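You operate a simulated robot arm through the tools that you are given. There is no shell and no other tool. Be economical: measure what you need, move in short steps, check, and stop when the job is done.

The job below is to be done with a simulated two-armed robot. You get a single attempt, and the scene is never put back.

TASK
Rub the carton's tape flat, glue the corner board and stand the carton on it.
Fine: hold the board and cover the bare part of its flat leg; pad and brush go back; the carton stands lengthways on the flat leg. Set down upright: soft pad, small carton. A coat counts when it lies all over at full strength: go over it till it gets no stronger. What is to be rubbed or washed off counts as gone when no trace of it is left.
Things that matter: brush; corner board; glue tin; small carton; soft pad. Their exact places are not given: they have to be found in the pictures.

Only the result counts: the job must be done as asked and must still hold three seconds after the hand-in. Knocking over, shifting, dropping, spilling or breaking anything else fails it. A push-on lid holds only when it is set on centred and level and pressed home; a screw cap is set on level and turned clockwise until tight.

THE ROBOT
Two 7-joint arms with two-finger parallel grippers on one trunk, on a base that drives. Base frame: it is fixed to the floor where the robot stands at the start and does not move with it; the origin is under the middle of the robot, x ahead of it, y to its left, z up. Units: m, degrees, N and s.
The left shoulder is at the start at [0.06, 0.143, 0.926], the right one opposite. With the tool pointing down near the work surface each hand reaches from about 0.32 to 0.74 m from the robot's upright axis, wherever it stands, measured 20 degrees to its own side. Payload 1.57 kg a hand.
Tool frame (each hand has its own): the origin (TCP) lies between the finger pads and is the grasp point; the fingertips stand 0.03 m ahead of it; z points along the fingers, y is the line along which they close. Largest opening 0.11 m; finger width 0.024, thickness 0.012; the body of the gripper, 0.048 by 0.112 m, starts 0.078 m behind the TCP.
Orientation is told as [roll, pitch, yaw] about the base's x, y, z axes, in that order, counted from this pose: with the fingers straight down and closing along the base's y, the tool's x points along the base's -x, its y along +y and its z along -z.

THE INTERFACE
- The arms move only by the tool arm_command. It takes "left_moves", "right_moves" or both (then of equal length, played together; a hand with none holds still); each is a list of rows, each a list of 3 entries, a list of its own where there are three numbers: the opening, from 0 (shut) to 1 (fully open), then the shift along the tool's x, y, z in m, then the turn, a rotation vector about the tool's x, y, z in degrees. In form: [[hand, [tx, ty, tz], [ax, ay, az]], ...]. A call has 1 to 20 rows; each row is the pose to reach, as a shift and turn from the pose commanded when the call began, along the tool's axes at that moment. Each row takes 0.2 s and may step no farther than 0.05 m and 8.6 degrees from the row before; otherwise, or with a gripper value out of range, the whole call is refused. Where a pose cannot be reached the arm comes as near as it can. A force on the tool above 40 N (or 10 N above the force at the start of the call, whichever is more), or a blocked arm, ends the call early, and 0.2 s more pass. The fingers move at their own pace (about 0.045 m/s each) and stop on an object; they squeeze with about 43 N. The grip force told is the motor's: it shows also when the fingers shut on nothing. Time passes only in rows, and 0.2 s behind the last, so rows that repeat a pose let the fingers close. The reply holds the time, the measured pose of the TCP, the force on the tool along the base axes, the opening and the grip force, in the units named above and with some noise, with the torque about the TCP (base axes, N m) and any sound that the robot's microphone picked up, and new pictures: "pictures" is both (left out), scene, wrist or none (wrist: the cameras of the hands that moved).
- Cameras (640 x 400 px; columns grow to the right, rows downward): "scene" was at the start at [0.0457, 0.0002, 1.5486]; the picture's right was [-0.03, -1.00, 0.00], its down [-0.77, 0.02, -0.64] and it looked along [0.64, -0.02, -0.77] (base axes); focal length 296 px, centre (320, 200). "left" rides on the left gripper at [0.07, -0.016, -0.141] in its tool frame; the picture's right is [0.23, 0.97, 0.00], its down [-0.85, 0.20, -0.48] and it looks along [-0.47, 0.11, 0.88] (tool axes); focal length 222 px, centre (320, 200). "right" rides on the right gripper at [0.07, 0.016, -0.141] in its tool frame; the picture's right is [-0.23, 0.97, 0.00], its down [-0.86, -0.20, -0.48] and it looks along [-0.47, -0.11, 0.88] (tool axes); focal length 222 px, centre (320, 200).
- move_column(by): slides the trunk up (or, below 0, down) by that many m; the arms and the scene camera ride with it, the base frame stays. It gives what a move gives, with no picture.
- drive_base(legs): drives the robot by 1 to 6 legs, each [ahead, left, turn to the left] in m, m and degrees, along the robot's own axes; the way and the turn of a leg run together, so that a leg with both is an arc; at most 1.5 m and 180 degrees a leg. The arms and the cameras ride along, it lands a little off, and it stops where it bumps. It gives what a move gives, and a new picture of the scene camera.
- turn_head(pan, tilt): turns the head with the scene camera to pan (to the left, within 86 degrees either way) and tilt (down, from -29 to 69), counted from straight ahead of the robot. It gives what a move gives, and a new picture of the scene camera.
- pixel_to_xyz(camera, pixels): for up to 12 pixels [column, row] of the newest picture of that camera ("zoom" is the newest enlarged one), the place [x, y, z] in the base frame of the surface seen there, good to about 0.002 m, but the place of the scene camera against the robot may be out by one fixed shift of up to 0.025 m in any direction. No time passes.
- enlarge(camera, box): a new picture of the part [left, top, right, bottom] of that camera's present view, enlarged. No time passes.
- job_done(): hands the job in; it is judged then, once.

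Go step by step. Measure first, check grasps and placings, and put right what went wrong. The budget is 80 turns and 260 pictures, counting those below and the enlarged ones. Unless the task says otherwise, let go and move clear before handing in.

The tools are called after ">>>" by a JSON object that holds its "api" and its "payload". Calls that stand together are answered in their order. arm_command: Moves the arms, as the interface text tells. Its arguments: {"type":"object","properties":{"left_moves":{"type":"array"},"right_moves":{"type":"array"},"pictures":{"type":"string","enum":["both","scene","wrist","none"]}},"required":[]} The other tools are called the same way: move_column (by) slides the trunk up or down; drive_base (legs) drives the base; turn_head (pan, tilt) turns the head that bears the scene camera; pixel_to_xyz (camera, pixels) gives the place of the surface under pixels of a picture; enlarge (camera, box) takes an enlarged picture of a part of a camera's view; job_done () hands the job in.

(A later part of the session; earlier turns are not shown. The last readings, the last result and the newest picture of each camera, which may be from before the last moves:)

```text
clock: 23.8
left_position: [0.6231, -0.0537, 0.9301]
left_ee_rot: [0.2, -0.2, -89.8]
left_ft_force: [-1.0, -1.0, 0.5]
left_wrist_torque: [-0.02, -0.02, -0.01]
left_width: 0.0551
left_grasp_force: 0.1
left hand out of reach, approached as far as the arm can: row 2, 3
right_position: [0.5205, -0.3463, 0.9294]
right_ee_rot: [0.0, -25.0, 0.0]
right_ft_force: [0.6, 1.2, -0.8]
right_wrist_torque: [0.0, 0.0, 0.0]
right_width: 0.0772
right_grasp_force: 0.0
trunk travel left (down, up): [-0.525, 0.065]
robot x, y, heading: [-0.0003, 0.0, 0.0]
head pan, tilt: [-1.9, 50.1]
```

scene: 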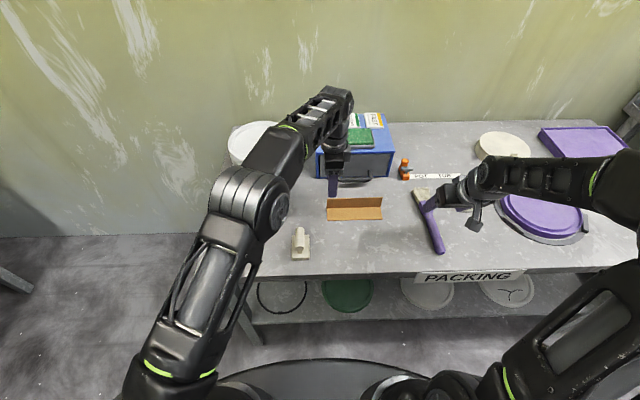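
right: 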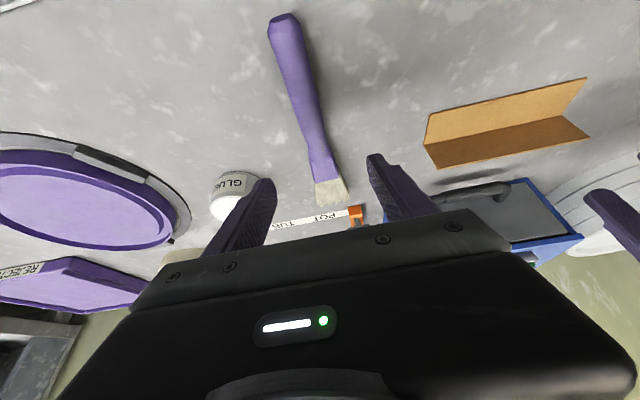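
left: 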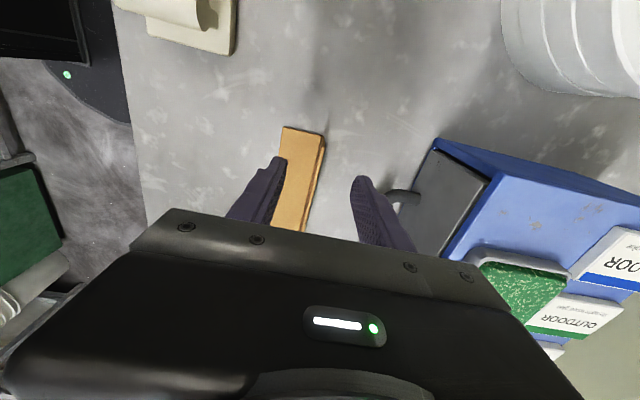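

The left fingers straddle the upright leg and the right hand is over the brush handle. I'll check the toolbox handle's clearance and lower the right hand onto the brush.

>>> {"api": "pixel_to_xyz", "payload": {"camera": "left", "pixels": [[398, 196], [412, 192], [318, 140], [322, 138], [285, 132], [300, 200]]}}

>>> {"api": "pixel_to_xyz", "payload": {"camera": "right", "pixels": [[284, 20], [296, 75], [310, 130], [320, 165], [330, 190], [495, 192]]}}

>>> {"api": "arm_command", "payload": {"right_moves": [[0.7, [0.0148, 0, 0.0317], [0, 0, 0]], [0.7, [0.0275, 0, 0.0589], [0, 0, 0]], [0.7, [0.036, 0, 0.077], [0, 0, 0]], [0.7, [0.0402, 0, 0.0861], [0, 0, 0]], [0.7, [0.0417, 0, 0.0893], [0, 0, 0]], [0.7, [0.0417, 0, 0.0893], [0, 0, 0]]], "pictures": "both"}}

```text
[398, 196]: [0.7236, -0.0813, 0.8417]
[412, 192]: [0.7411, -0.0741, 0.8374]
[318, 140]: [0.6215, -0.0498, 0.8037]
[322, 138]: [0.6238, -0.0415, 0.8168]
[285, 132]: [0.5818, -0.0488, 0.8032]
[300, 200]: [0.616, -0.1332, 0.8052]
```

```text
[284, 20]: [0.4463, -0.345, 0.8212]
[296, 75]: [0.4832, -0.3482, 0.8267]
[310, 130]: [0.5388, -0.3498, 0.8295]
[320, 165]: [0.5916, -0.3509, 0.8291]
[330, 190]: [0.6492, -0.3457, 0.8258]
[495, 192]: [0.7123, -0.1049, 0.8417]
```

```text
clock: 25.2
left_position: [0.6214, -0.0533, 0.9303]
left_ee_rot: [0.1, -0.1, -89.7]
left_ft_force: [0.4, 0.6, 0.2]
left_wrist_torque: [-0.01, -0.01, 0.01]
left_width: 0.055
left_grasp_force: 0.1
right_position: [0.5205, -0.3463, 0.8331]
right_ee_rot: [0.0, -25.2, 0.0]
right_ft_force: [-4.8, -0.5, 14.2]
right_wrist_torque: [0.54, 0.11, 0.24]
right_width: 0.0763
right_grasp_force: 0.0
trunk travel left (down, up): [-0.525, 0.065]
robot x, y, heading: [0.0013, -0.0008, 0.2]
head pan, tilt: [-1.9, 50.1]
```

scene: 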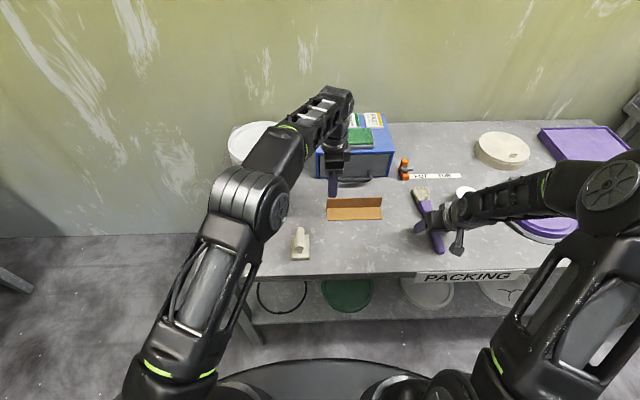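
right: 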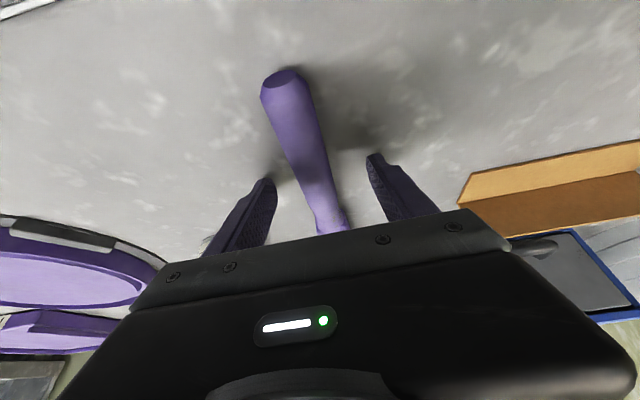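

The fingertips touch the table (14 N). I'll back off 2 mm, centre on y≈−0.349, close, and lift a little.

>>> {"api": "arm_command", "payload": {"right_moves": [[0.7, [-0.0015, -0.002, -0.003], [0, 0, 0]], [0, [-0.0015, -0.002, -0.003], [0, 0, 0]], [0, [-0.0015, -0.002, -0.003], [0, 0, 0]], [0, [-0.0015, -0.002, -0.003], [0, 0, 0]], [0, [-0.0015, -0.002, -0.003], [0, 0, 0]], [0, [-0.0015, -0.002, -0.003], [0, 0, 0]], [0, [-0.0015, -0.002, -0.003], [0, 0, 0]], [0, [-0.01, -0.002, -0.02], [0, 0, 0]], [0, [-0.02, -0.002, -0.05], [0, 0, 0]], [0, [-0.04, -0.002, -0.09], [0, 0, 0]], [0, [-0.06, -0.002, -0.13], [0, 0, 0]]], "left_moves": [[0.5, [0, 0, 0.01], [0, 0, 0]], [0.5, [0, 0, 0.02], [0, 0, 0]], [0.5, [0, 0, 0.03], [0, 0, 0]], [0.5, [0, 0, 0.04], [0, 0, 0]], [0.5, [0, 0, 0.05], [0, 0, 0]], [0.5, [0, 0, 0.06], [0, 0, 0]], [0.5, [0, 0, 0.066], [0, 0, 0]], [0.5, [0, 0, 0.066], [0, 0, 0]], [0.5, [0, 0, 0.066], [0, 0, 0]], [0.5, [0, 0, 0.066], [0, 0, 0]], [0.5, [0, 0, 0.066], [0, 0, 0]]], "pictures": "both"}}

>>> {"api": "enlarge", "payload": {"camera": "scene", "box": [300, 140, 500, 265]}}

```text
clock: 27.6
left_position: [0.6225, -0.0571, 0.8636]
left_ee_rot: [0.2, -0.1, -89.8]
left_ft_force: [0.1, 0.2, 0.2]
left_wrist_torque: [0.02, -0.02, -0.01]
left_width: 0.0551
left_grasp_force: 0.1
right_position: [0.5228, -0.3482, 0.9742]
right_ee_rot: [0.0, -24.9, 0.0]
right_ft_force: [0.3, 0.9, -1.1]
right_wrist_torque: [-0.01, 0.07, -0.02]
right_width: 0.0257
right_grasp_force: 36.9
trunk travel left (down, up): [-0.525, 0.065]
robot x, y, heading: [0.0014, 0.0, 0.0]
head pan, tilt: [-1.9, 50.1]
```

scene: 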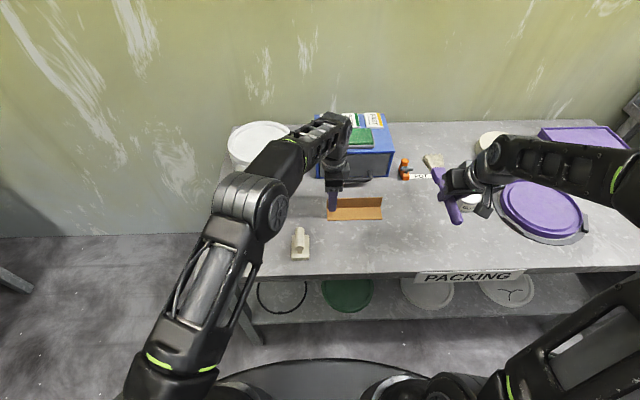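
right: 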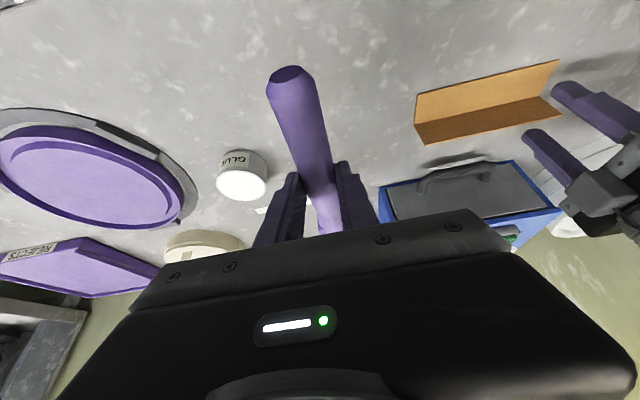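
left: 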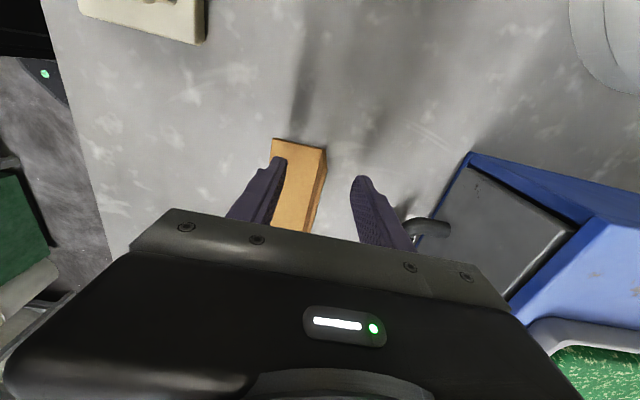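

```text
3.20 times, centred on (400, 202) of scene
```

zoom: 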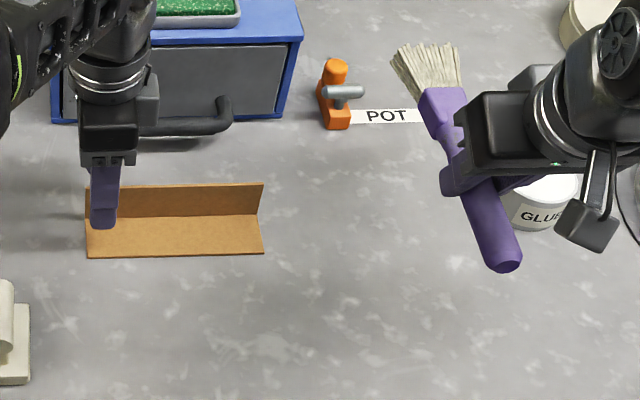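

The brush is firmly held and the left fingers straddle the upright leg. I'll close the left hand on it and tilt the brush down over the glue tin.

>>> {"api": "arm_command", "payload": {"right_moves": [[0, [0.003, -0.02, -0.01], [0, 5, 0]], [0, [0.006, -0.04, -0.02], [0, 10, 0]], [0, [0.01, -0.06, -0.03], [0, 15, 0]], [0, [0.015, -0.085, -0.032], [0, 20, 0]], [0, [0.02, -0.11, -0.032], [0, 25, 0]], [0, [0.0205, -0.127, -0.0316], [0, 30, 0]], [0, [0.0205, -0.127, -0.0316], [0, 30, 0]]], "left_moves": [[0, [0, 0, 0], [0, 0, 0]], [0, [0, 0, 0], [0, 0, 0]], [0, [0, 0, 0], [0, 0, 0]], [0, [0, 0, 0], [0, 0, 0]], [0, [0, 0, 0], [0, 0, 0]], [0, [0, 0, 0], [0, 0, 0]], [0, [0, 0, 0], [0, 0, 0]]], "pictures": "both"}}

>>> {"api": "enlarge", "payload": {"camera": "scene", "box": [300, 140, 520, 265]}}

```text
clock: 29.2
left_position: [0.6224, -0.0564, 0.8627]
left_ee_rot: [0.1, -0.2, -89.8]
left_ft_force: [-0.4, 0.5, 0.1]
left_wrist_torque: [-0.08, 0.07, -0.04]
left_width: 0.0027
left_grasp_force: 24.1
right_position: [0.4877, -0.4755, 0.9935]
right_ee_rot: [0.0, 5.0, 0.0]
right_ft_force: [-0.3, 0.3, -1.6]
right_wrist_torque: [0.03, 0.04, -0.04]
right_width: 0.0258
right_grasp_force: 37.3
trunk travel left (down, up): [-0.525, 0.065]
robot x, y, heading: [0.002, -0.0024, 0.2]
head pan, tilt: [-1.9, 50.1]
```

scene: 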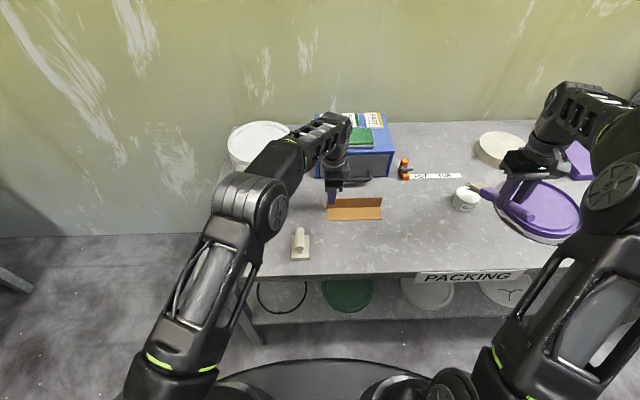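
right: 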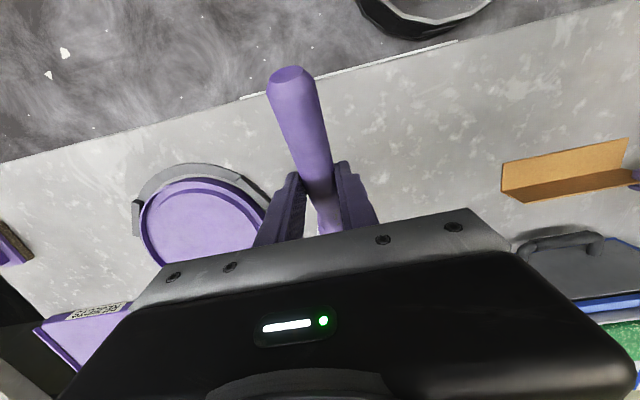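
left: 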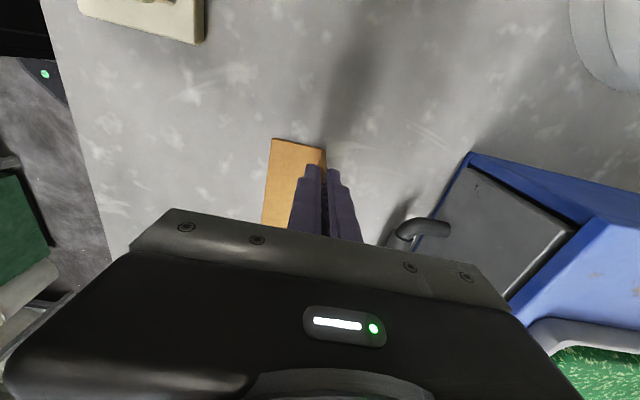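

```text
2.91 times, centred on (410, 202) of scene
```

zoom: 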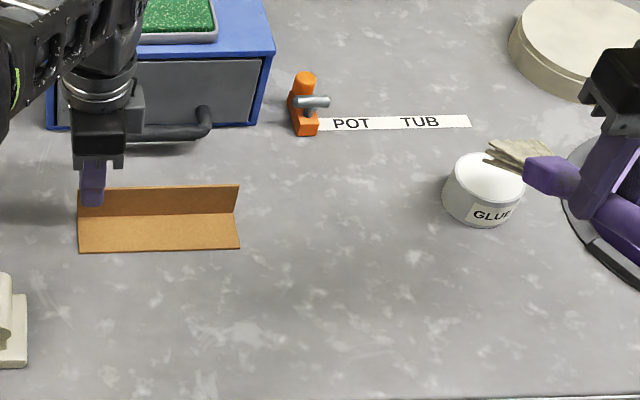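

The left hand holds the board. I'll measure the bristle tip against the tin before dipping.

>>> {"api": "pixel_to_xyz", "payload": {"camera": "zoom", "pixels": [[493, 148], [500, 162], [515, 150], [550, 170], [486, 175], [486, 200], [505, 143], [490, 165]]}}

>>> {"api": "enlarge", "payload": {"camera": "scene", "box": [440, 160, 520, 220]}}

```text
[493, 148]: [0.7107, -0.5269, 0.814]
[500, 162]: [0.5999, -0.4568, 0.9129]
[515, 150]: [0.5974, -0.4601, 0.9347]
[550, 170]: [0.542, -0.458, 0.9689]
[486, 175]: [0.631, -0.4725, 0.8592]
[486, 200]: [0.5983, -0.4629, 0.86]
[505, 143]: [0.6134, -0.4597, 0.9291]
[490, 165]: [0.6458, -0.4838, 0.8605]
```

```text
6.67 times, centred on (480, 190) of scene
```

zoom: 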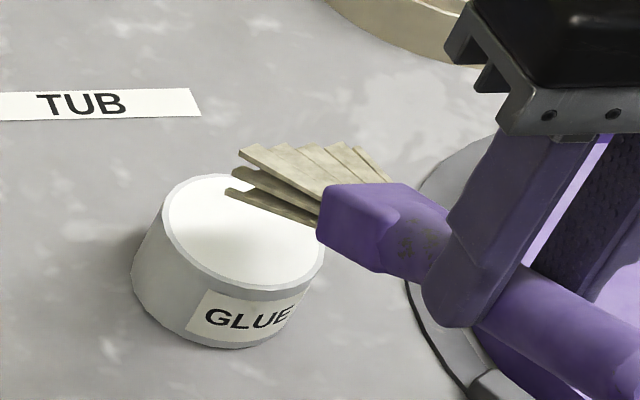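

The bristles sit above the tin, tip about 4 cm over the glue. I'll dip about 1 cm in, dwell, and lift.

>>> {"api": "arm_command", "payload": {"right_moves": [[0, [-0.004, 0.002, 0.02], [0, 0, 0]], [0, [-0.008, 0.003, 0.04], [0, 0, 0]], [0, [-0.0085, 0.003, 0.05], [0, 0, 0]], [0, [-0.0085, 0.003, 0.052], [0, 0, 0]], [0, [-0.0085, 0.003, 0.052], [0, 0, 0]], [0, [-0.0085, 0.003, 0.052], [0, 0, 0]]], "pictures": "scene"}}

>>> {"api": "enlarge", "payload": {"camera": "scene", "box": [440, 160, 520, 220]}}

```text
clock: 30.6
left_position: [0.6223, -0.0557, 0.8646]
left_ee_rot: [0.2, -0.1, -89.8]
left_ft_force: [0.4, -1.0, -0.4]
left_wrist_torque: [0.1, 0.0, 0.0]
left_width: 0.0029
left_grasp_force: 24.5
right_position: [0.4926, -0.4721, 0.9418]
right_ee_rot: [0.0, 4.9, 0.0]
right_ft_force: [-2.5, -2.0, 8.5]
right_wrist_torque: [-0.13, -1.0, -0.19]
right_width: 0.0255
right_grasp_force: 37.1
trunk travel left (down, up): [-0.525, 0.065]
robot x, y, heading: [0.0032, -0.0013, 0.2]
head pan, tilt: [-1.9, 50.1]
```

scene: 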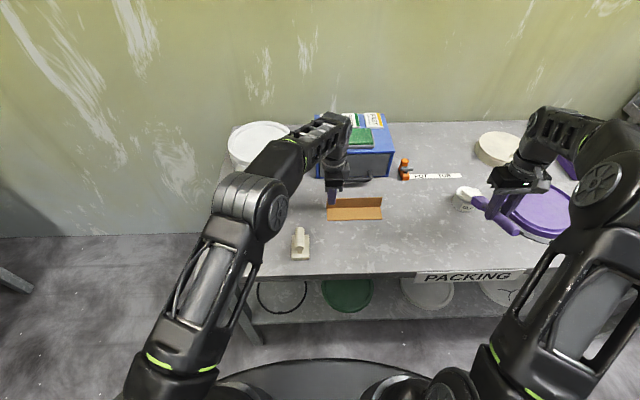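

```text
6.67 times, centred on (480, 190) of scene
```

zoom: 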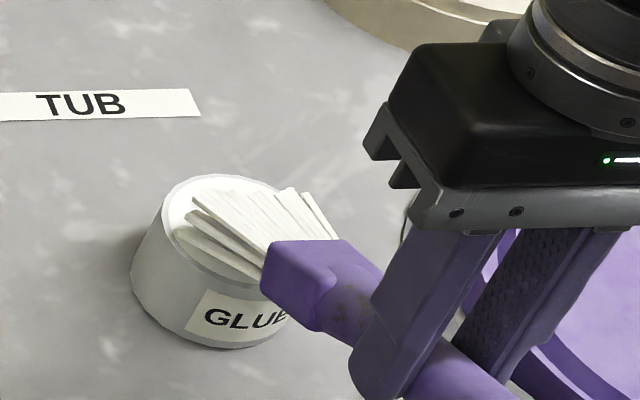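

The bristles turned white and are loaded. I'll lift out and carry the brush to the right end of the board, above the flat leg.

>>> {"api": "arm_command", "payload": {"right_moves": [[0, [0.002, 0, -0.02], [0, 0, 0]], [0, [0.0035, 0, -0.045], [0, 0, 0]], [0, [0.008, 0.048, -0.045], [0, 0, 0]], [0, [0.012, 0.096, -0.045], [0, 0, 0]], [0, [0.016, 0.144, -0.045], [0, 0, 0]], [0, [0.02, 0.192, -0.045], [0, 0, 0]], [0, [0.0235, 0.24, -0.04], [0, 0, 0]], [0, [0.0235, 0.285, -0.02], [0, 0, 0]], [0, [0.0225, 0.285, 0.02], [0, 0, 0]], [0, [0.0225, 0.285, 0.03], [0, 0, 0]], [0, [0.0225, 0.285, 0.03], [0, 0, 0]]], "pictures": "both"}}

>>> {"api": "enlarge", "payload": {"camera": "scene", "box": [310, 160, 430, 240]}}

```text
clock: 33.0
left_position: [0.6231, -0.0572, 0.8647]
left_ee_rot: [0.1, -0.2, -89.8]
left_ft_force: [0.6, -0.1, -0.5]
left_wrist_torque: [0.02, 0.02, 0.02]
left_width: 0.0031
left_grasp_force: 24.3
right_position: [0.4685, -0.1876, 0.9144]
right_ee_rot: [0.0, 5.1, 0.1]
right_ft_force: [-0.1, 0.5, 0.0]
right_wrist_torque: [0.01, 0.08, -0.01]
right_width: 0.0261
right_grasp_force: 37.1
trunk travel left (down, up): [-0.525, 0.065]
robot x, y, heading: [0.002, 0.0004, -0.1]
head pan, tilt: [-1.9, 50.1]
```

scene: 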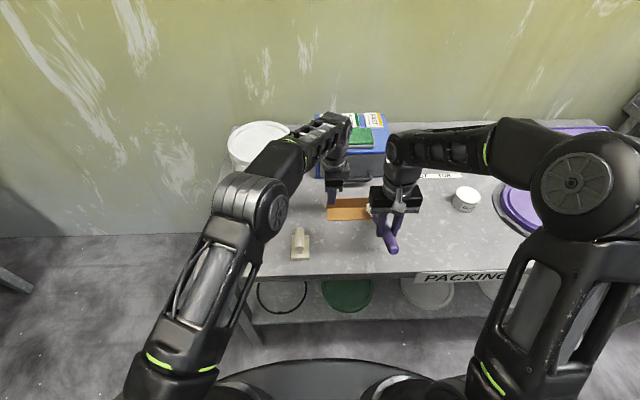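
right: 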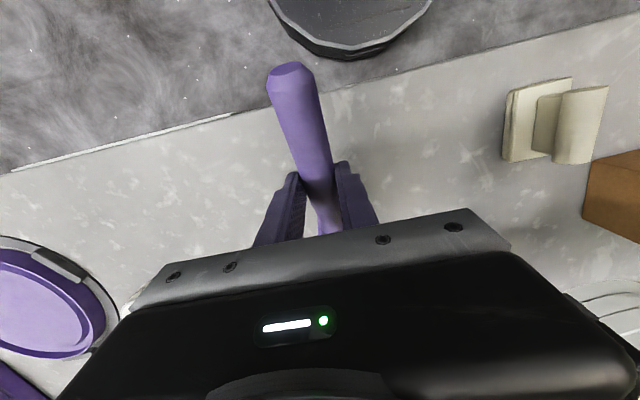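

```text
5.00 times, centred on (370, 200) of scene
```

zoom: 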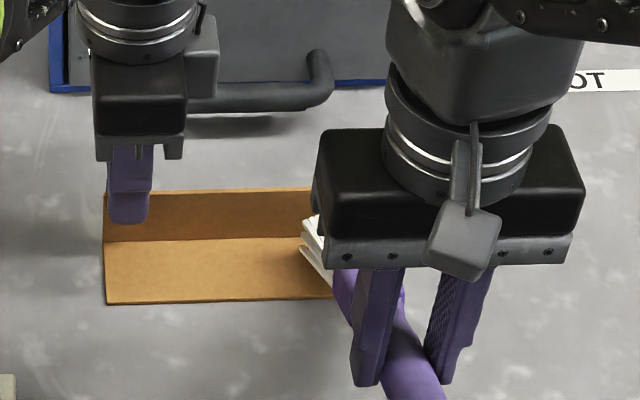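

The brush is about a centimetre above the board's right end. I'll lower to contact and stroke across the leg's width there.

>>> {"api": "arm_command", "payload": {"right_moves": [[0, [0.001, 0, 0.008], [0, 0, 0]], [0, [0.001, 0, 0.013], [0, 0, 0]], [0, [0.006, 0, 0.0135], [0, 0, 0]], [0, [-0.006, 0, 0.0125], [0, 0, 0]], [0, [-0.016, 0, 0.0115], [0, 0, 0]], [0, [-0.006, 0, 0.0125], [0, 0, 0]], [0, [0.006, 0, 0.0135], [0, 0, 0]], [0, [0.006, 0.01, 0.0135], [0, 0, 0]], [0, [-0.006, 0.01, 0.0125], [0, 0, 0]], [0, [-0.016, 0.01, 0.0115], [0, 0, 0]], [0, [-0.006, 0.02, 0.0125], [0, 0, 0]], [0, [0.006, 0.02, 0.0135], [0, 0, 0]]], "pictures": "scene"}}

>>> {"api": "enlarge", "payload": {"camera": "scene", "box": [310, 160, 430, 240]}}

```text
clock: 35.6
left_position: [0.6234, -0.0565, 0.8644]
left_ee_rot: [0.1, -0.1, -89.8]
left_ft_force: [-1.3, -0.2, -1.4]
left_wrist_torque: [-0.08, 0.05, -0.05]
left_width: 0.0028
left_grasp_force: 24.3
right_position: [0.4609, -0.1674, 0.9007]
right_ee_rot: [0.0, 5.0, 0.0]
right_ft_force: [1.2, 0.0, 5.6]
right_wrist_torque: [-0.04, -0.8, -0.03]
right_width: 0.026
right_grasp_force: 37.2
trunk travel left (down, up): [-0.525, 0.065]
robot x, y, heading: [0.0003, 0.0, -0.0]
head pan, tilt: [-1.9, 50.1]
```

scene: 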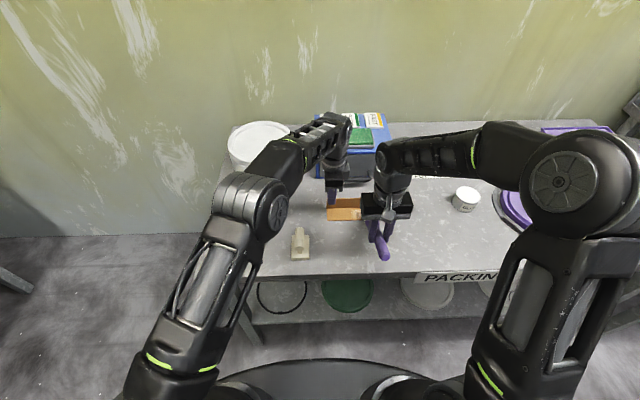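

```text
5.00 times, centred on (370, 200) of scene
```

zoom: 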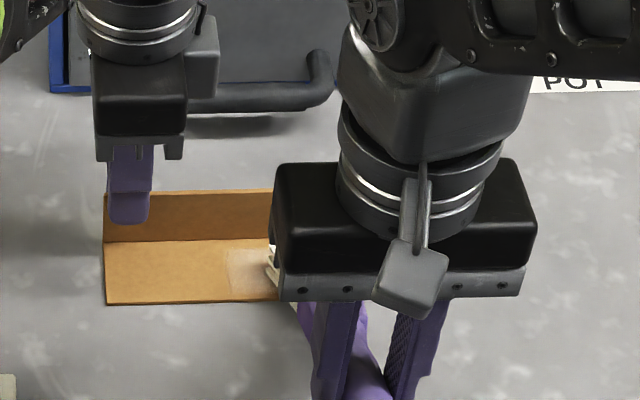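

A thin coat appears on the board (zoom 228–275, 250–295), not yet reaching the near edge. I'll raster towards the left with full-width strokes.

>>> {"api": "arm_command", "payload": {"right_moves": [[0, [0.013, 0, 0.002], [0, 0, 0]], [0, [-0.007, 0.005, 0.0005], [0, 0, 0]], [0, [-0.026, 0.01, -0.0015], [0, 0, 0]], [0, [-0.007, 0.015, 0.0005], [0, 0, 0]], [0, [0.013, 0.02, 0.002], [0, 0, 0]], [0, [-0.007, 0.025, 0.0005], [0, 0, 0]], [0, [-0.026, 0.03, -0.0015], [0, 0, 0]], [0, [-0.007, 0.035, 0.0005], [0, 0, 0]], [0, [0.013, 0.04, 0.002], [0, 0, 0]], [0, [-0.007, 0.045, 0.0005], [0, 0, 0]], [0, [-0.026, 0.05, -0.0015], [0, 0, 0]], [0, [-0.007, 0.055, 0.0005], [0, 0, 0]], [0, [0.013, 0.06, 0.002], [0, 0, 0]], [0, [-0.007, 0.065, 0.0005], [0, 0, 0]], [0, [-0.026, 0.07, -0.0015], [0, 0, 0]], [0, [-0.007, 0.075, 0.0005], [0, 0, 0]], [0, [0.013, 0.08, 0.002], [0, 0, 0]], [0, [0.013, 0.08, -0.03], [0, 0, 0]]], "pictures": "scene"}}

>>> {"api": "enlarge", "payload": {"camera": "scene", "box": [310, 160, 430, 240]}}

```text
clock: 39.4
left_position: [0.6233, -0.0559, 0.8628]
left_ee_rot: [0.0, -0.1, -89.8]
left_ft_force: [-1.2, -0.3, 0.8]
left_wrist_torque: [0.01, 0.07, -0.02]
left_width: 0.003
left_grasp_force: 24.5
right_position: [0.4513, -0.0868, 0.9319]
right_ee_rot: [0.0, 4.9, 0.0]
right_ft_force: [-0.6, 0.1, -0.8]
right_wrist_torque: [0.0, 0.06, 0.02]
right_width: 0.0259
right_grasp_force: 37.2
trunk travel left (down, up): [-0.525, 0.065]
robot x, y, heading: [-0.0028, -0.0, 0.2]
head pan, tilt: [-1.9, 50.1]
```

scene: 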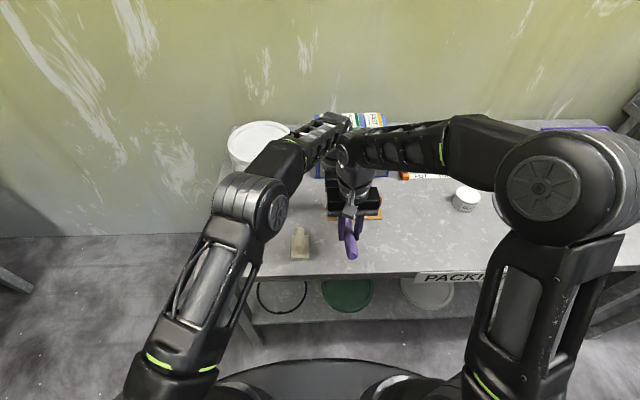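

```text
5.00 times, centred on (370, 200) of scene
```

zoom: 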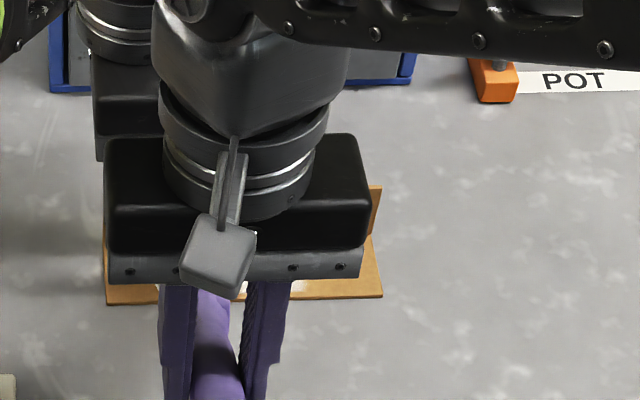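

The gripper hides the board. I'll move the brush aside to the right to see the coat.

>>> {"api": "arm_command", "payload": {"right_moves": [[0, [0, -0.04, -0.02], [0, 0, 0]], [0, [0, -0.08, -0.04], [0, 0, 0]], [0, [0, -0.12, -0.04], [0, 0, 0]], [0, [0, -0.16, -0.04], [0, 0, 0]], [0, [0, -0.205, -0.04], [0, 0, 0]]], "pictures": "scene"}}

>>> {"api": "enlarge", "payload": {"camera": "scene", "box": [310, 180, 400, 235]}}

```text
clock: 40.6
left_position: [0.624, -0.0555, 0.8645]
left_ee_rot: [0.2, 0.0, -89.8]
left_ft_force: [0.3, -0.1, 1.2]
left_wrist_torque: [0.01, -0.03, 0.0]
left_width: 0.0031
left_grasp_force: 24.8
right_position: [0.4529, -0.2923, 0.9702]
right_ee_rot: [0.1, 5.0, 0.0]
right_ft_force: [-0.4, -0.3, -1.4]
right_wrist_torque: [0.05, 0.06, 0.02]
right_width: 0.0256
right_grasp_force: 37.1
trunk travel left (down, up): [-0.525, 0.065]
robot x, y, heading: [0.0012, 0.0007, 0.0]
head pan, tilt: [-1.9, 50.1]
```

scene: 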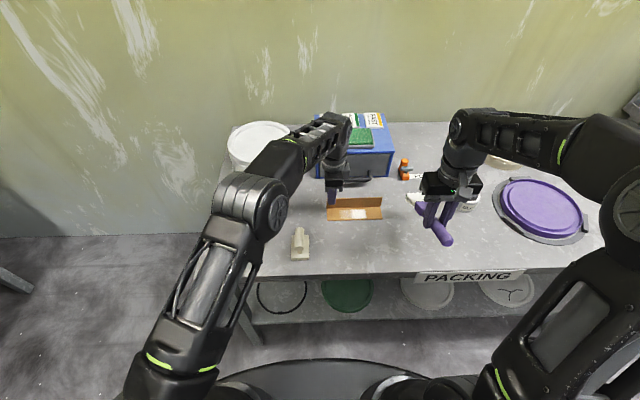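

```text
7.11 times, centred on (355, 208) of scene
```

zoom: 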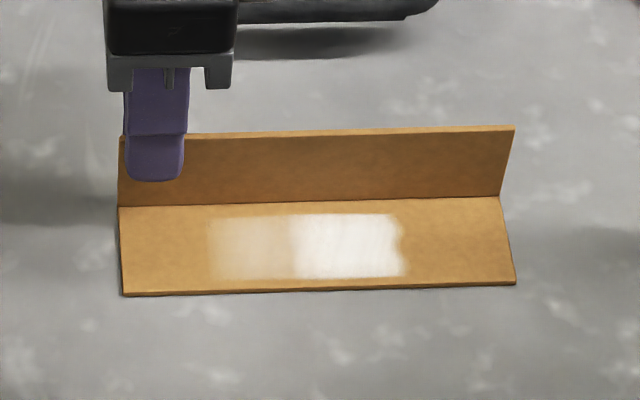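

The coat covers zoom columns 208–405 only, stronger on the right, so the brush seems offset in y and ran drier. I'll measure the coat edges and the bristles relative to the hand.

>>> {"api": "pixel_to_xyz", "payload": {"camera": "zoom", "pixels": [[210, 245], [290, 245], [395, 245], [330, 215], [330, 278], [123, 250], [508, 245], [330, 290]]}}

>>> {"api": "enlarge", "payload": {"camera": "scene", "box": [390, 170, 480, 250]}}

```text
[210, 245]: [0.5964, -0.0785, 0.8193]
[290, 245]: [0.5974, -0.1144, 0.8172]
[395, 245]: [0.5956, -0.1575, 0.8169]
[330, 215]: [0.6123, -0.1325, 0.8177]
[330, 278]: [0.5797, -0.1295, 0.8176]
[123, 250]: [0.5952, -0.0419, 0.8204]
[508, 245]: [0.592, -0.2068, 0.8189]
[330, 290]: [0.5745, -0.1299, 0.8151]
```

```text
5.00 times, centred on (435, 210) of scene
```

zoom: 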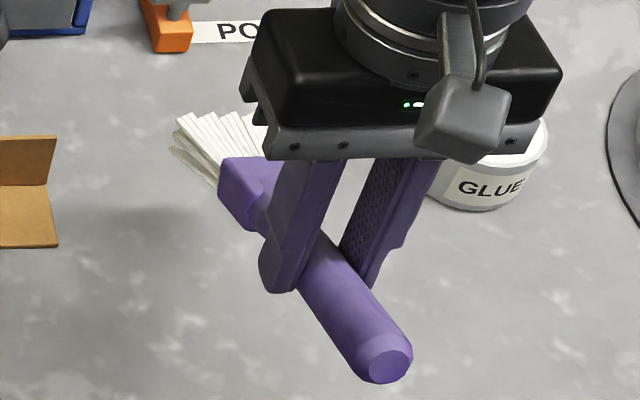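

>>> {"api": "pixel_to_xyz", "payload": {"camera": "zoom", "pixels": [[180, 125], [180, 150], [205, 120], [235, 120], [225, 185], [255, 175], [385, 345], [345, 290], [310, 230], [385, 362], [235, 195]]}}

```text
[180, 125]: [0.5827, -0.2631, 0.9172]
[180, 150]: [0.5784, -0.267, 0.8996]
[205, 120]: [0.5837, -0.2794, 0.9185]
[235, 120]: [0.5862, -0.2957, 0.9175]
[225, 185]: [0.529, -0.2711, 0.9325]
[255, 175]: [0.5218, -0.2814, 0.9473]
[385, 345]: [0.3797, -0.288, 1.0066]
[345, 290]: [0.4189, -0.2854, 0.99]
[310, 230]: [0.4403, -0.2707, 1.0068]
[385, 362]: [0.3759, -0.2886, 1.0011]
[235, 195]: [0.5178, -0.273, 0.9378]
```

The brush itself is aligned with the hand, so it mostly ran dry. I'll re-dip and come back over the left half of the board.

>>> {"api": "arm_command", "payload": {"right_moves": [[0, [-0.01, -0.045, -0.015], [0, 0, 0]], [0, [-0.02, -0.09, -0.0234], [0, 0, 0]], [0, [-0.03, -0.135, -0.0234], [0, 0, 0]], [0, [-0.0378, -0.18, -0.0234], [0, 0, 0]], [0, [-0.04, -0.18, 0.005], [0, 0, 0]], [0, [-0.042, -0.18, 0.0244], [0, 0, 0]], [0, [-0.042, -0.18, 0.0254], [0, 0, 0]], [0, [-0.042, -0.183, 0.0254], [0, 0, 0]], [0, [-0.042, -0.18, 0.0254], [0, 0, 0]], [0, [-0.04, -0.18, 0], [0, 0, 0]], [0, [-0.0378, -0.18, -0.0234], [0, 0, 0]], [0, [-0.033, -0.132, -0.0234], [0, 0, 0]], [0, [-0.028, -0.084, -0.0234], [0, 0, 0]], [0, [-0.023, -0.036, -0.0234], [0, 0, 0]], [0, [-0.018, 0.012, -0.0234], [0, 0, 0]], [0, [-0.0115, 0.06, -0.0234], [0, 0, 0]], [0, [-0.0115, 0.108, -0.0234], [0, 0, 0]], [0, [-0.0115, 0.156, -0.0234], [0, 0, 0]], [0, [-0.0115, 0.2, 0], [0, 0, 0]], [0, [-0.0115, 0.205, 0.039], [0, 0, 0]]], "pictures": "scene"}}

```text
clock: 44.8
left_position: [0.6234, -0.0561, 0.8647]
left_ee_rot: [0.1, -0.1, -89.9]
left_ft_force: [0.4, 0.7, -0.3]
left_wrist_torque: [0.04, 0.03, 0.0]
left_width: 0.0028
left_grasp_force: 24.5
right_position: [0.4646, -0.0865, 0.9303]
right_ee_rot: [0.1, 5.0, 0.1]
right_ft_force: [-0.9, 0.1, -1.4]
right_wrist_torque: [-0.01, 0.03, 0.0]
right_width: 0.0259
right_grasp_force: 37.2
trunk travel left (down, up): [-0.525, 0.065]
robot x, y, heading: [-0.0003, 0.0037, 0.1]
head pan, tilt: [-1.9, 50.1]
```

scene: 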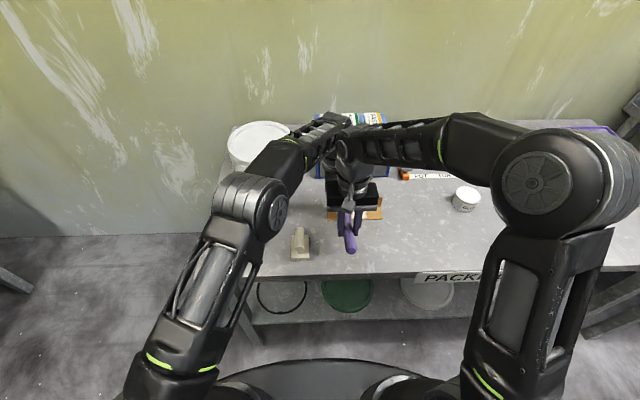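

The brush is reloaded and over the left part. I'll stroke across there, first outward to the left end, then back, and lift away.

>>> {"api": "arm_command", "payload": {"right_moves": [[0, [-0.0027, 0, 0.0309], [0, 0, 0]], [0, [0.016, 0, 0.0326], [0, 0, 0]], [0, [-0.0027, 0.003, 0.0309], [0, 0, 0]], [0, [-0.0257, 0.006, 0.0289], [0, 0, 0]], [0, [-0.0027, 0.01, 0.0309], [0, 0, 0]], [0, [0.016, 0.013, 0.0326], [0, 0, 0]], [0, [-0.0027, 0.016, 0.0309], [0, 0, 0]], [0, [-0.0257, 0.02, 0.0289], [0, 0, 0]], [0, [-0.0027, 0.02, 0.0309], [0, 0, 0]], [0, [0.016, 0.02, 0.0326], [0, 0, 0]], [0, [-0.0027, 0.01, 0.0309], [0, 0, 0]], [0, [-0.0257, 0.0, 0.0289], [0, 0, 0]], [0, [-0.0027, -0.01, 0.0309], [0, 0, 0]], [0, [0.016, -0.02, 0.0326], [0, 0, 0]], [0, [0.0, -0.02, 0.0], [0, 0, 0]], [0, [0.0, -0.06, -0.02], [0, 0, 0]], [0, [0.0, -0.105, -0.03], [0, 0, 0]], [0, [0.0, -0.15, -0.03], [0, 0, 0]], [0, [0.0, -0.195, -0.03], [0, 0, 0]]], "pictures": "scene"}}

>>> {"api": "enlarge", "payload": {"camera": "scene", "box": [310, 180, 400, 235]}}

```text
clock: 48.8
left_position: [0.6243, -0.0565, 0.864]
left_ee_rot: [0.0, 0.0, -89.9]
left_ft_force: [-0.7, -0.4, 0.6]
left_wrist_torque: [0.07, 0.04, 0.02]
left_width: 0.003
left_grasp_force: 24.4
right_position: [0.4649, -0.2843, 0.9641]
right_ee_rot: [0.0, 5.0, 0.1]
right_ft_force: [-0.2, -0.5, -0.5]
right_wrist_torque: [0.02, 0.01, 0.03]
right_width: 0.026
right_grasp_force: 36.9
trunk travel left (down, up): [-0.525, 0.065]
robot x, y, heading: [0.0004, 0.0016, 0.3]
head pan, tilt: [-1.9, 50.1]
```

scene: 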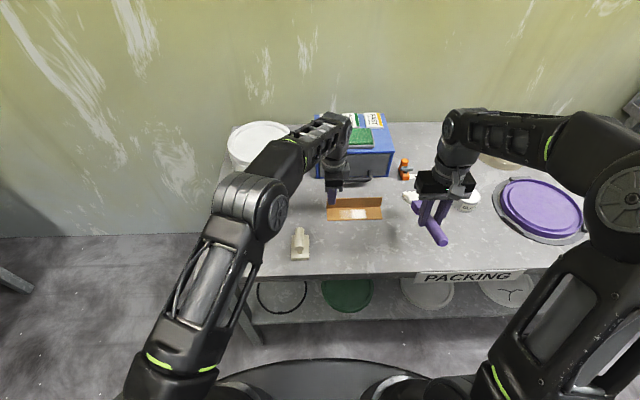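

```text
7.11 times, centred on (355, 208) of scene
```

zoom: 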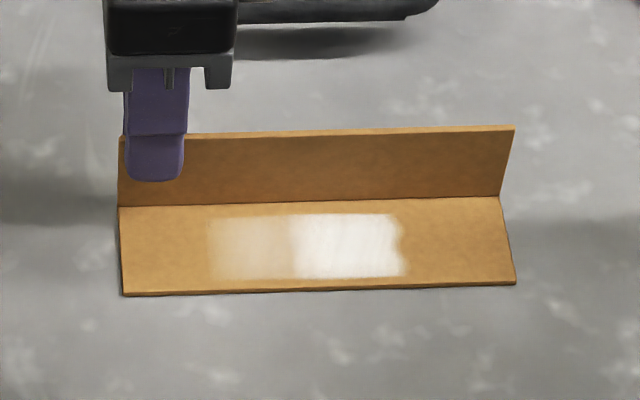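

The coat is practically unchanged, so I need to understand the brush's footprint and loading. I'll look closely at the bristles and the board.

>>> {"api": "enlarge", "payload": {"camera": "scene", "box": [395, 175, 455, 225]}}

>>> {"api": "enlarge", "payload": {"camera": "scene", "box": [325, 195, 385, 225]}}

```text
8.00 times, centred on (425, 200) of scene
```

zoom: 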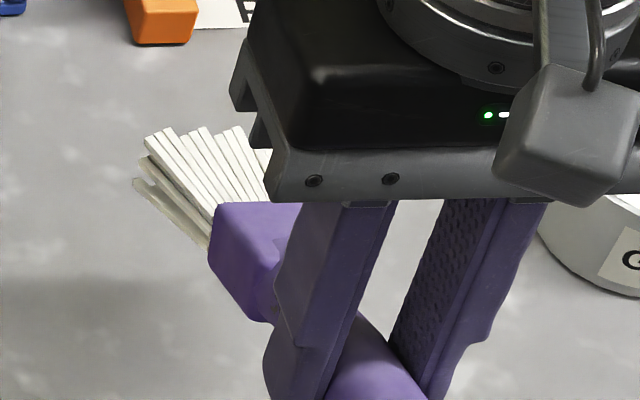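

```text
10.67 times, centred on (355, 210) of scene
```

zoom: 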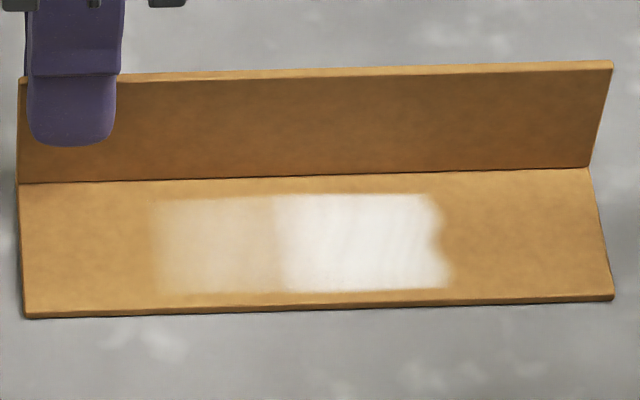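

The rectangle's left, top and bottom edges look like the bounds of the coat area; only the right edge is ragged, and everything fits a footprint about 3–5 cm left of the TCP. I'll test this by rastering with the TCP from y −0.215 to −0.125, then read the result.

>>> {"api": "arm_command", "payload": {"right_moves": [[0, [0, 0.04, 0], [0, 0, 0]], [0, [-0.003, 0.069, 0.03], [0, 0, 0]], [0, [-0.0057, 0.069, 0.0647], [0, 0, 0]], [0, [0.0132, 0.069, 0.0664], [0, 0, 0]], [0, [-0.0057, 0.072, 0.0647], [0, 0, 0]], [0, [-0.0286, 0.075, 0.0627], [0, 0, 0]], [0, [-0.0057, 0.079, 0.0647], [0, 0, 0]], [0, [0.0132, 0.084, 0.0664], [0, 0, 0]], [0, [-0.0057, 0.089, 0.0647], [0, 0, 0]], [0, [-0.0286, 0.094, 0.0627], [0, 0, 0]], [0, [-0.0057, 0.1, 0.0647], [0, 0, 0]], [0, [0.0132, 0.106, 0.0664], [0, 0, 0]], [0, [-0.0057, 0.112, 0.0647], [0, 0, 0]], [0, [-0.0286, 0.118, 0.0627], [0, 0, 0]], [0, [-0.0057, 0.124, 0.0647], [0, 0, 0]], [0, [0.0132, 0.13, 0.0664], [0, 0, 0]], [0, [-0.0057, 0.136, 0.0647], [0, 0, 0]], [0, [-0.0286, 0.142, 0.0627], [0, 0, 0]], [0, [-0.0057, 0.15, 0.0647], [0, 0, 0]], [0, [0.0132, 0.156, 0.0664], [0, 0, 0]]], "pictures": "scene"}}

>>> {"api": "enlarge", "payload": {"camera": "scene", "box": [310, 180, 400, 235]}}

```text
clock: 53.0
left_position: [0.6238, -0.0554, 0.8633]
left_ee_rot: [0.1, 0.0, -89.9]
left_ft_force: [-0.7, 0.4, 0.5]
left_wrist_torque: [-0.05, 0.06, -0.04]
left_width: 0.0033
left_grasp_force: 24.2
right_position: [0.4443, -0.1265, 0.8978]
right_ee_rot: [0.0, 5.0, -0.1]
right_ft_force: [-0.4, 0.4, -0.8]
right_wrist_torque: [0.02, 0.04, -0.01]
right_width: 0.0256
right_grasp_force: 36.9
trunk travel left (down, up): [-0.525, 0.065]
robot x, y, heading: [0.0023, 0.0005, 0.1]
head pan, tilt: [-1.9, 50.1]
```

scene: 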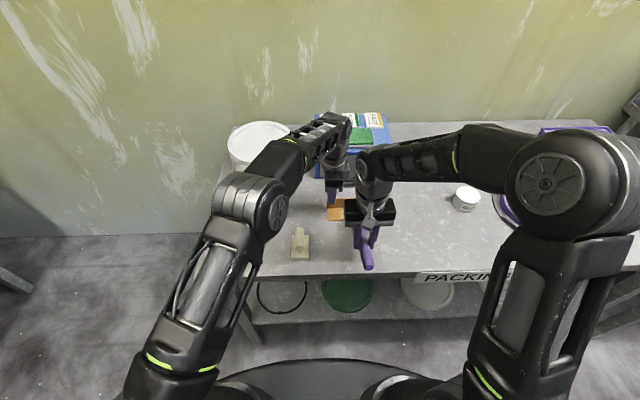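

```text
7.11 times, centred on (355, 208) of scene
```

zoom: 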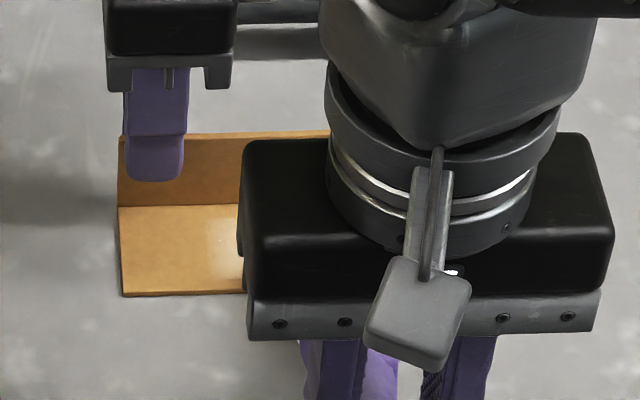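

I'll lift and move aside to view the result.

>>> {"api": "arm_command", "payload": {"right_moves": [[0, [0, 0, -0.03], [0, 0, 0]], [0, [0, -0.045, -0.05], [0, 0, 0]], [0, [0, -0.09, -0.05], [0, 0, 0]], [0, [0, -0.135, -0.05], [0, 0, 0]], [0, [0, -0.17, -0.05], [0, 0, 0]]], "pictures": "scene"}}

>>> {"api": "enlarge", "payload": {"camera": "scene", "box": [325, 195, 385, 225]}}

```text
clock: 54.2
left_position: [0.6226, -0.0564, 0.8629]
left_ee_rot: [0.1, 0.0, -89.8]
left_ft_force: [-0.2, 0.7, 0.9]
left_wrist_torque: [0.03, 0.02, 0.02]
left_width: 0.0031
left_grasp_force: 24.4
right_position: [0.4478, -0.2968, 0.9468]
right_ee_rot: [0.0, 5.1, 0.0]
right_ft_force: [0.3, -0.7, -1.1]
right_wrist_torque: [0.01, 0.03, 0.0]
right_width: 0.0256
right_grasp_force: 36.6
trunk travel left (down, up): [-0.525, 0.065]
robot x, y, heading: [-0.0005, 0.0006, -0.1]
head pan, tilt: [-1.9, 50.1]
```

scene: 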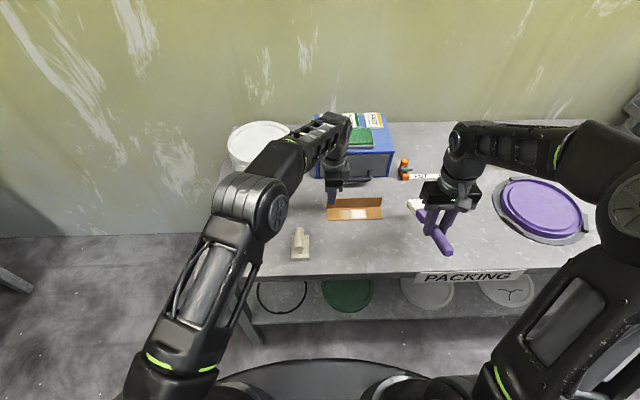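

```text
10.67 times, centred on (355, 210) of scene
```

zoom: 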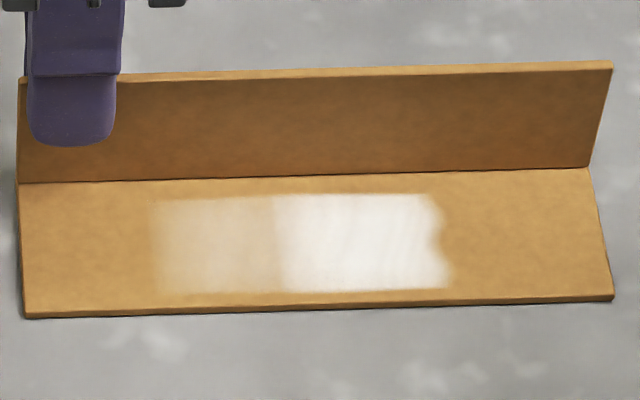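

Nothing changed, so the brush was evidently dry after all. I'll dip again, slightly deeper with stirring, and check while it is in the glue.

>>> {"api": "arm_command", "payload": {"right_moves": [[0, [-0.004, -0.02, -0.04], [0, 0, 0]], [0, [-0.015, -0.065, -0.0497], [0, 0, 0]], [0, [-0.025, -0.11, -0.0497], [0, 0, 0]], [0, [-0.035, -0.15, -0.0497], [0, 0, 0]], [0, [-0.0406, -0.1753, -0.0497], [0, 0, 0]], [0, [-0.043, -0.1753, -0.02], [0, 0, 0]], [0, [-0.0454, -0.1753, 0.0], [0, 0, 0]], [0, [-0.0454, -0.1753, 0.005], [0, 0, 0]], [0, [-0.0434, -0.1753, 0.005], [0, 0, 0]], [0, [-0.0474, -0.1753, 0.005], [0, 0, 0]], [0, [-0.0454, -0.1753, 0.005], [0, 0, 0]]], "pictures": "scene"}}

>>> {"api": "enlarge", "payload": {"camera": "scene", "box": [440, 160, 520, 220]}}

```text
clock: 56.6
left_position: [0.6232, -0.0561, 0.8639]
left_ee_rot: [0.0, -0.1, -89.8]
left_ft_force: [-0.4, 0.4, 0.1]
left_wrist_torque: [0.0, 0.05, 0.0]
left_width: 0.003
left_grasp_force: 24.6
right_position: [0.4941, -0.473, 0.9368]
right_ee_rot: [0.0, 5.0, 0.0]
right_ft_force: [-0.6, -0.3, -1.1]
right_wrist_torque: [-0.01, 0.03, -0.01]
right_width: 0.0259
right_grasp_force: 36.6
trunk travel left (down, up): [-0.525, 0.065]
robot x, y, heading: [0.0019, 0.001, 0.1]
head pan, tilt: [-1.9, 50.1]
```

scene: 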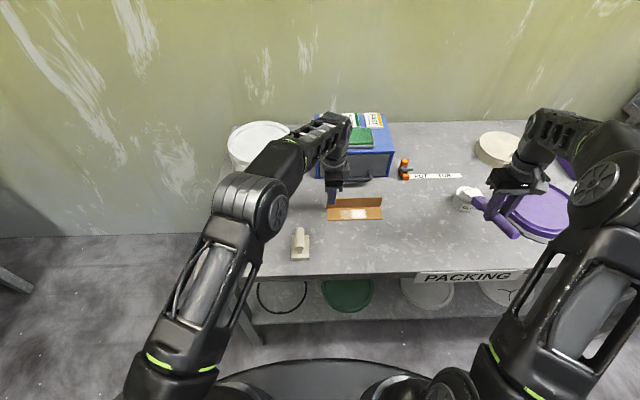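

```text
6.67 times, centred on (480, 190) of scene
```

zoom: 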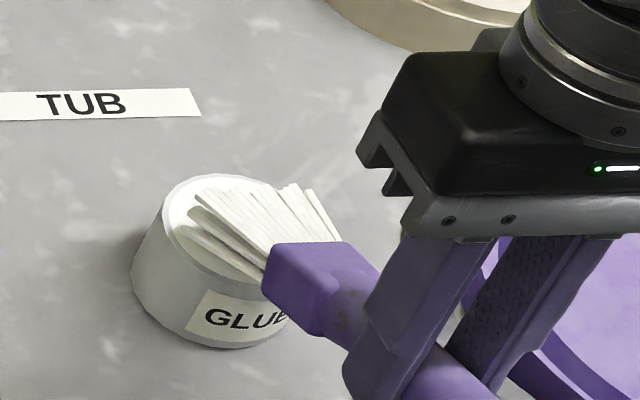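

Now there is no force even 5 mm deeper than the first dip, so the brush has tilted up in the grip and the later strokes never touched. I'll lower in small steps until it touches the glue lightly.

>>> {"api": "arm_command", "payload": {"right_moves": [[0, [0, 0, 0.003], [0, 0, 0]], [0, [0, 0, 0.006], [0, 0, 0]], [0, [0, 0, 0.006], [0, 0, 0]]], "pictures": "none"}}

>>> {"api": "enlarge", "payload": {"camera": "scene", "box": [440, 160, 520, 220]}}

```text
clock: 57.4
left_position: [0.6229, -0.0564, 0.8647]
left_ee_rot: [0.2, -0.1, -89.7]
left_ft_force: [0.5, -0.1, 0.6]
left_wrist_torque: [0.04, 0.03, 0.01]
left_width: 0.0027
left_grasp_force: 24.3
right_position: [0.4933, -0.4722, 0.9328]
right_ee_rot: [0.0, 4.9, 0.0]
right_ft_force: [-2.2, -0.6, 8.4]
right_wrist_torque: [-0.03, -1.05, -0.04]
right_width: 0.0259
right_grasp_force: 37.2
trunk travel left (down, up): [-0.525, 0.065]
robot x, y, heading: [0.0023, 0.0012, -0.0]
head pan, tilt: [-1.9, 50.1]
```

```text
6.67 times, centred on (480, 190) of scene
```

zoom: 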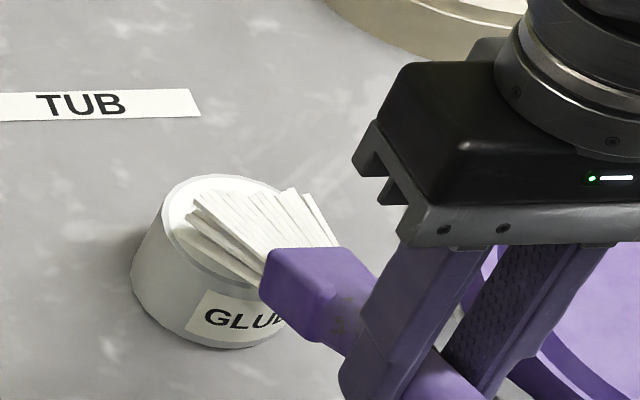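

Light contact with glue found at TCP z≈0.933 (8 N is about where the brush slips). I'll lift out and go over the right half of the board, stopping just above it.

>>> {"api": "arm_command", "payload": {"right_moves": [[0, [0, 0, -0.0015], [0, 0, 0]], [0, [0.001, 0, -0.0015], [0, 0, 0]], [0, [0.002, 0, -0.025], [0, 0, 0]], [0, [0.0044, 0, -0.05], [0, 0, 0]], [0, [0.01, 0.045, -0.049], [0, 0, 0]], [0, [0.016, 0.09, -0.048], [0, 0, 0]], [0, [0.022, 0.135, -0.047], [0, 0, 0]], [0, [0.03, 0.18, -0.047], [0, 0, 0]], [0, [0.036, 0.225, -0.047], [0, 0, 0]], [0, [0.036, 0.268, -0.03], [0, 0, 0]], [0, [0.033, 0.268, 0.01], [0, 0, 0]], [0, [0.0306, 0.268, 0.0308], [0, 0, 0]], [0, [0.0306, 0.268, 0.0308], [0, 0, 0]]], "pictures": "scene"}}

>>> {"api": "enlarge", "payload": {"camera": "scene", "box": [330, 170, 420, 230]}}

```text
clock: 60.2
left_position: [0.6217, -0.0562, 0.8645]
left_ee_rot: [0.2, -0.1, -89.7]
left_ft_force: [0.3, 0.4, 0.0]
left_wrist_torque: [0.0, 0.05, -0.02]
left_width: 0.0029
left_grasp_force: 23.9
right_position: [0.4619, -0.2022, 0.904]
right_ee_rot: [0.1, 5.0, 0.1]
right_ft_force: [-0.1, -0.5, -1.4]
right_wrist_torque: [-0.02, 0.04, 0.01]
right_width: 0.0258
right_grasp_force: 37.2
trunk travel left (down, up): [-0.525, 0.065]
robot x, y, heading: [-0.0019, -0.0028, -0.0]
head pan, tilt: [-1.9, 50.1]
```

scene: 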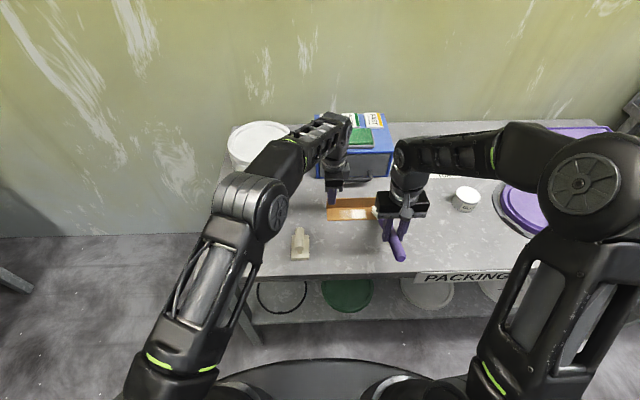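

```text
6.67 times, centred on (375, 200) of scene
```

zoom: 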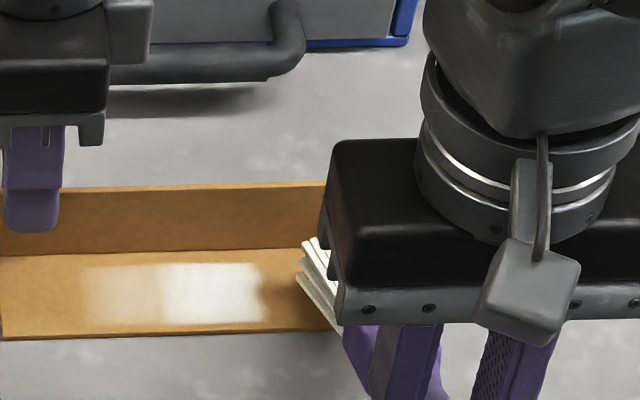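

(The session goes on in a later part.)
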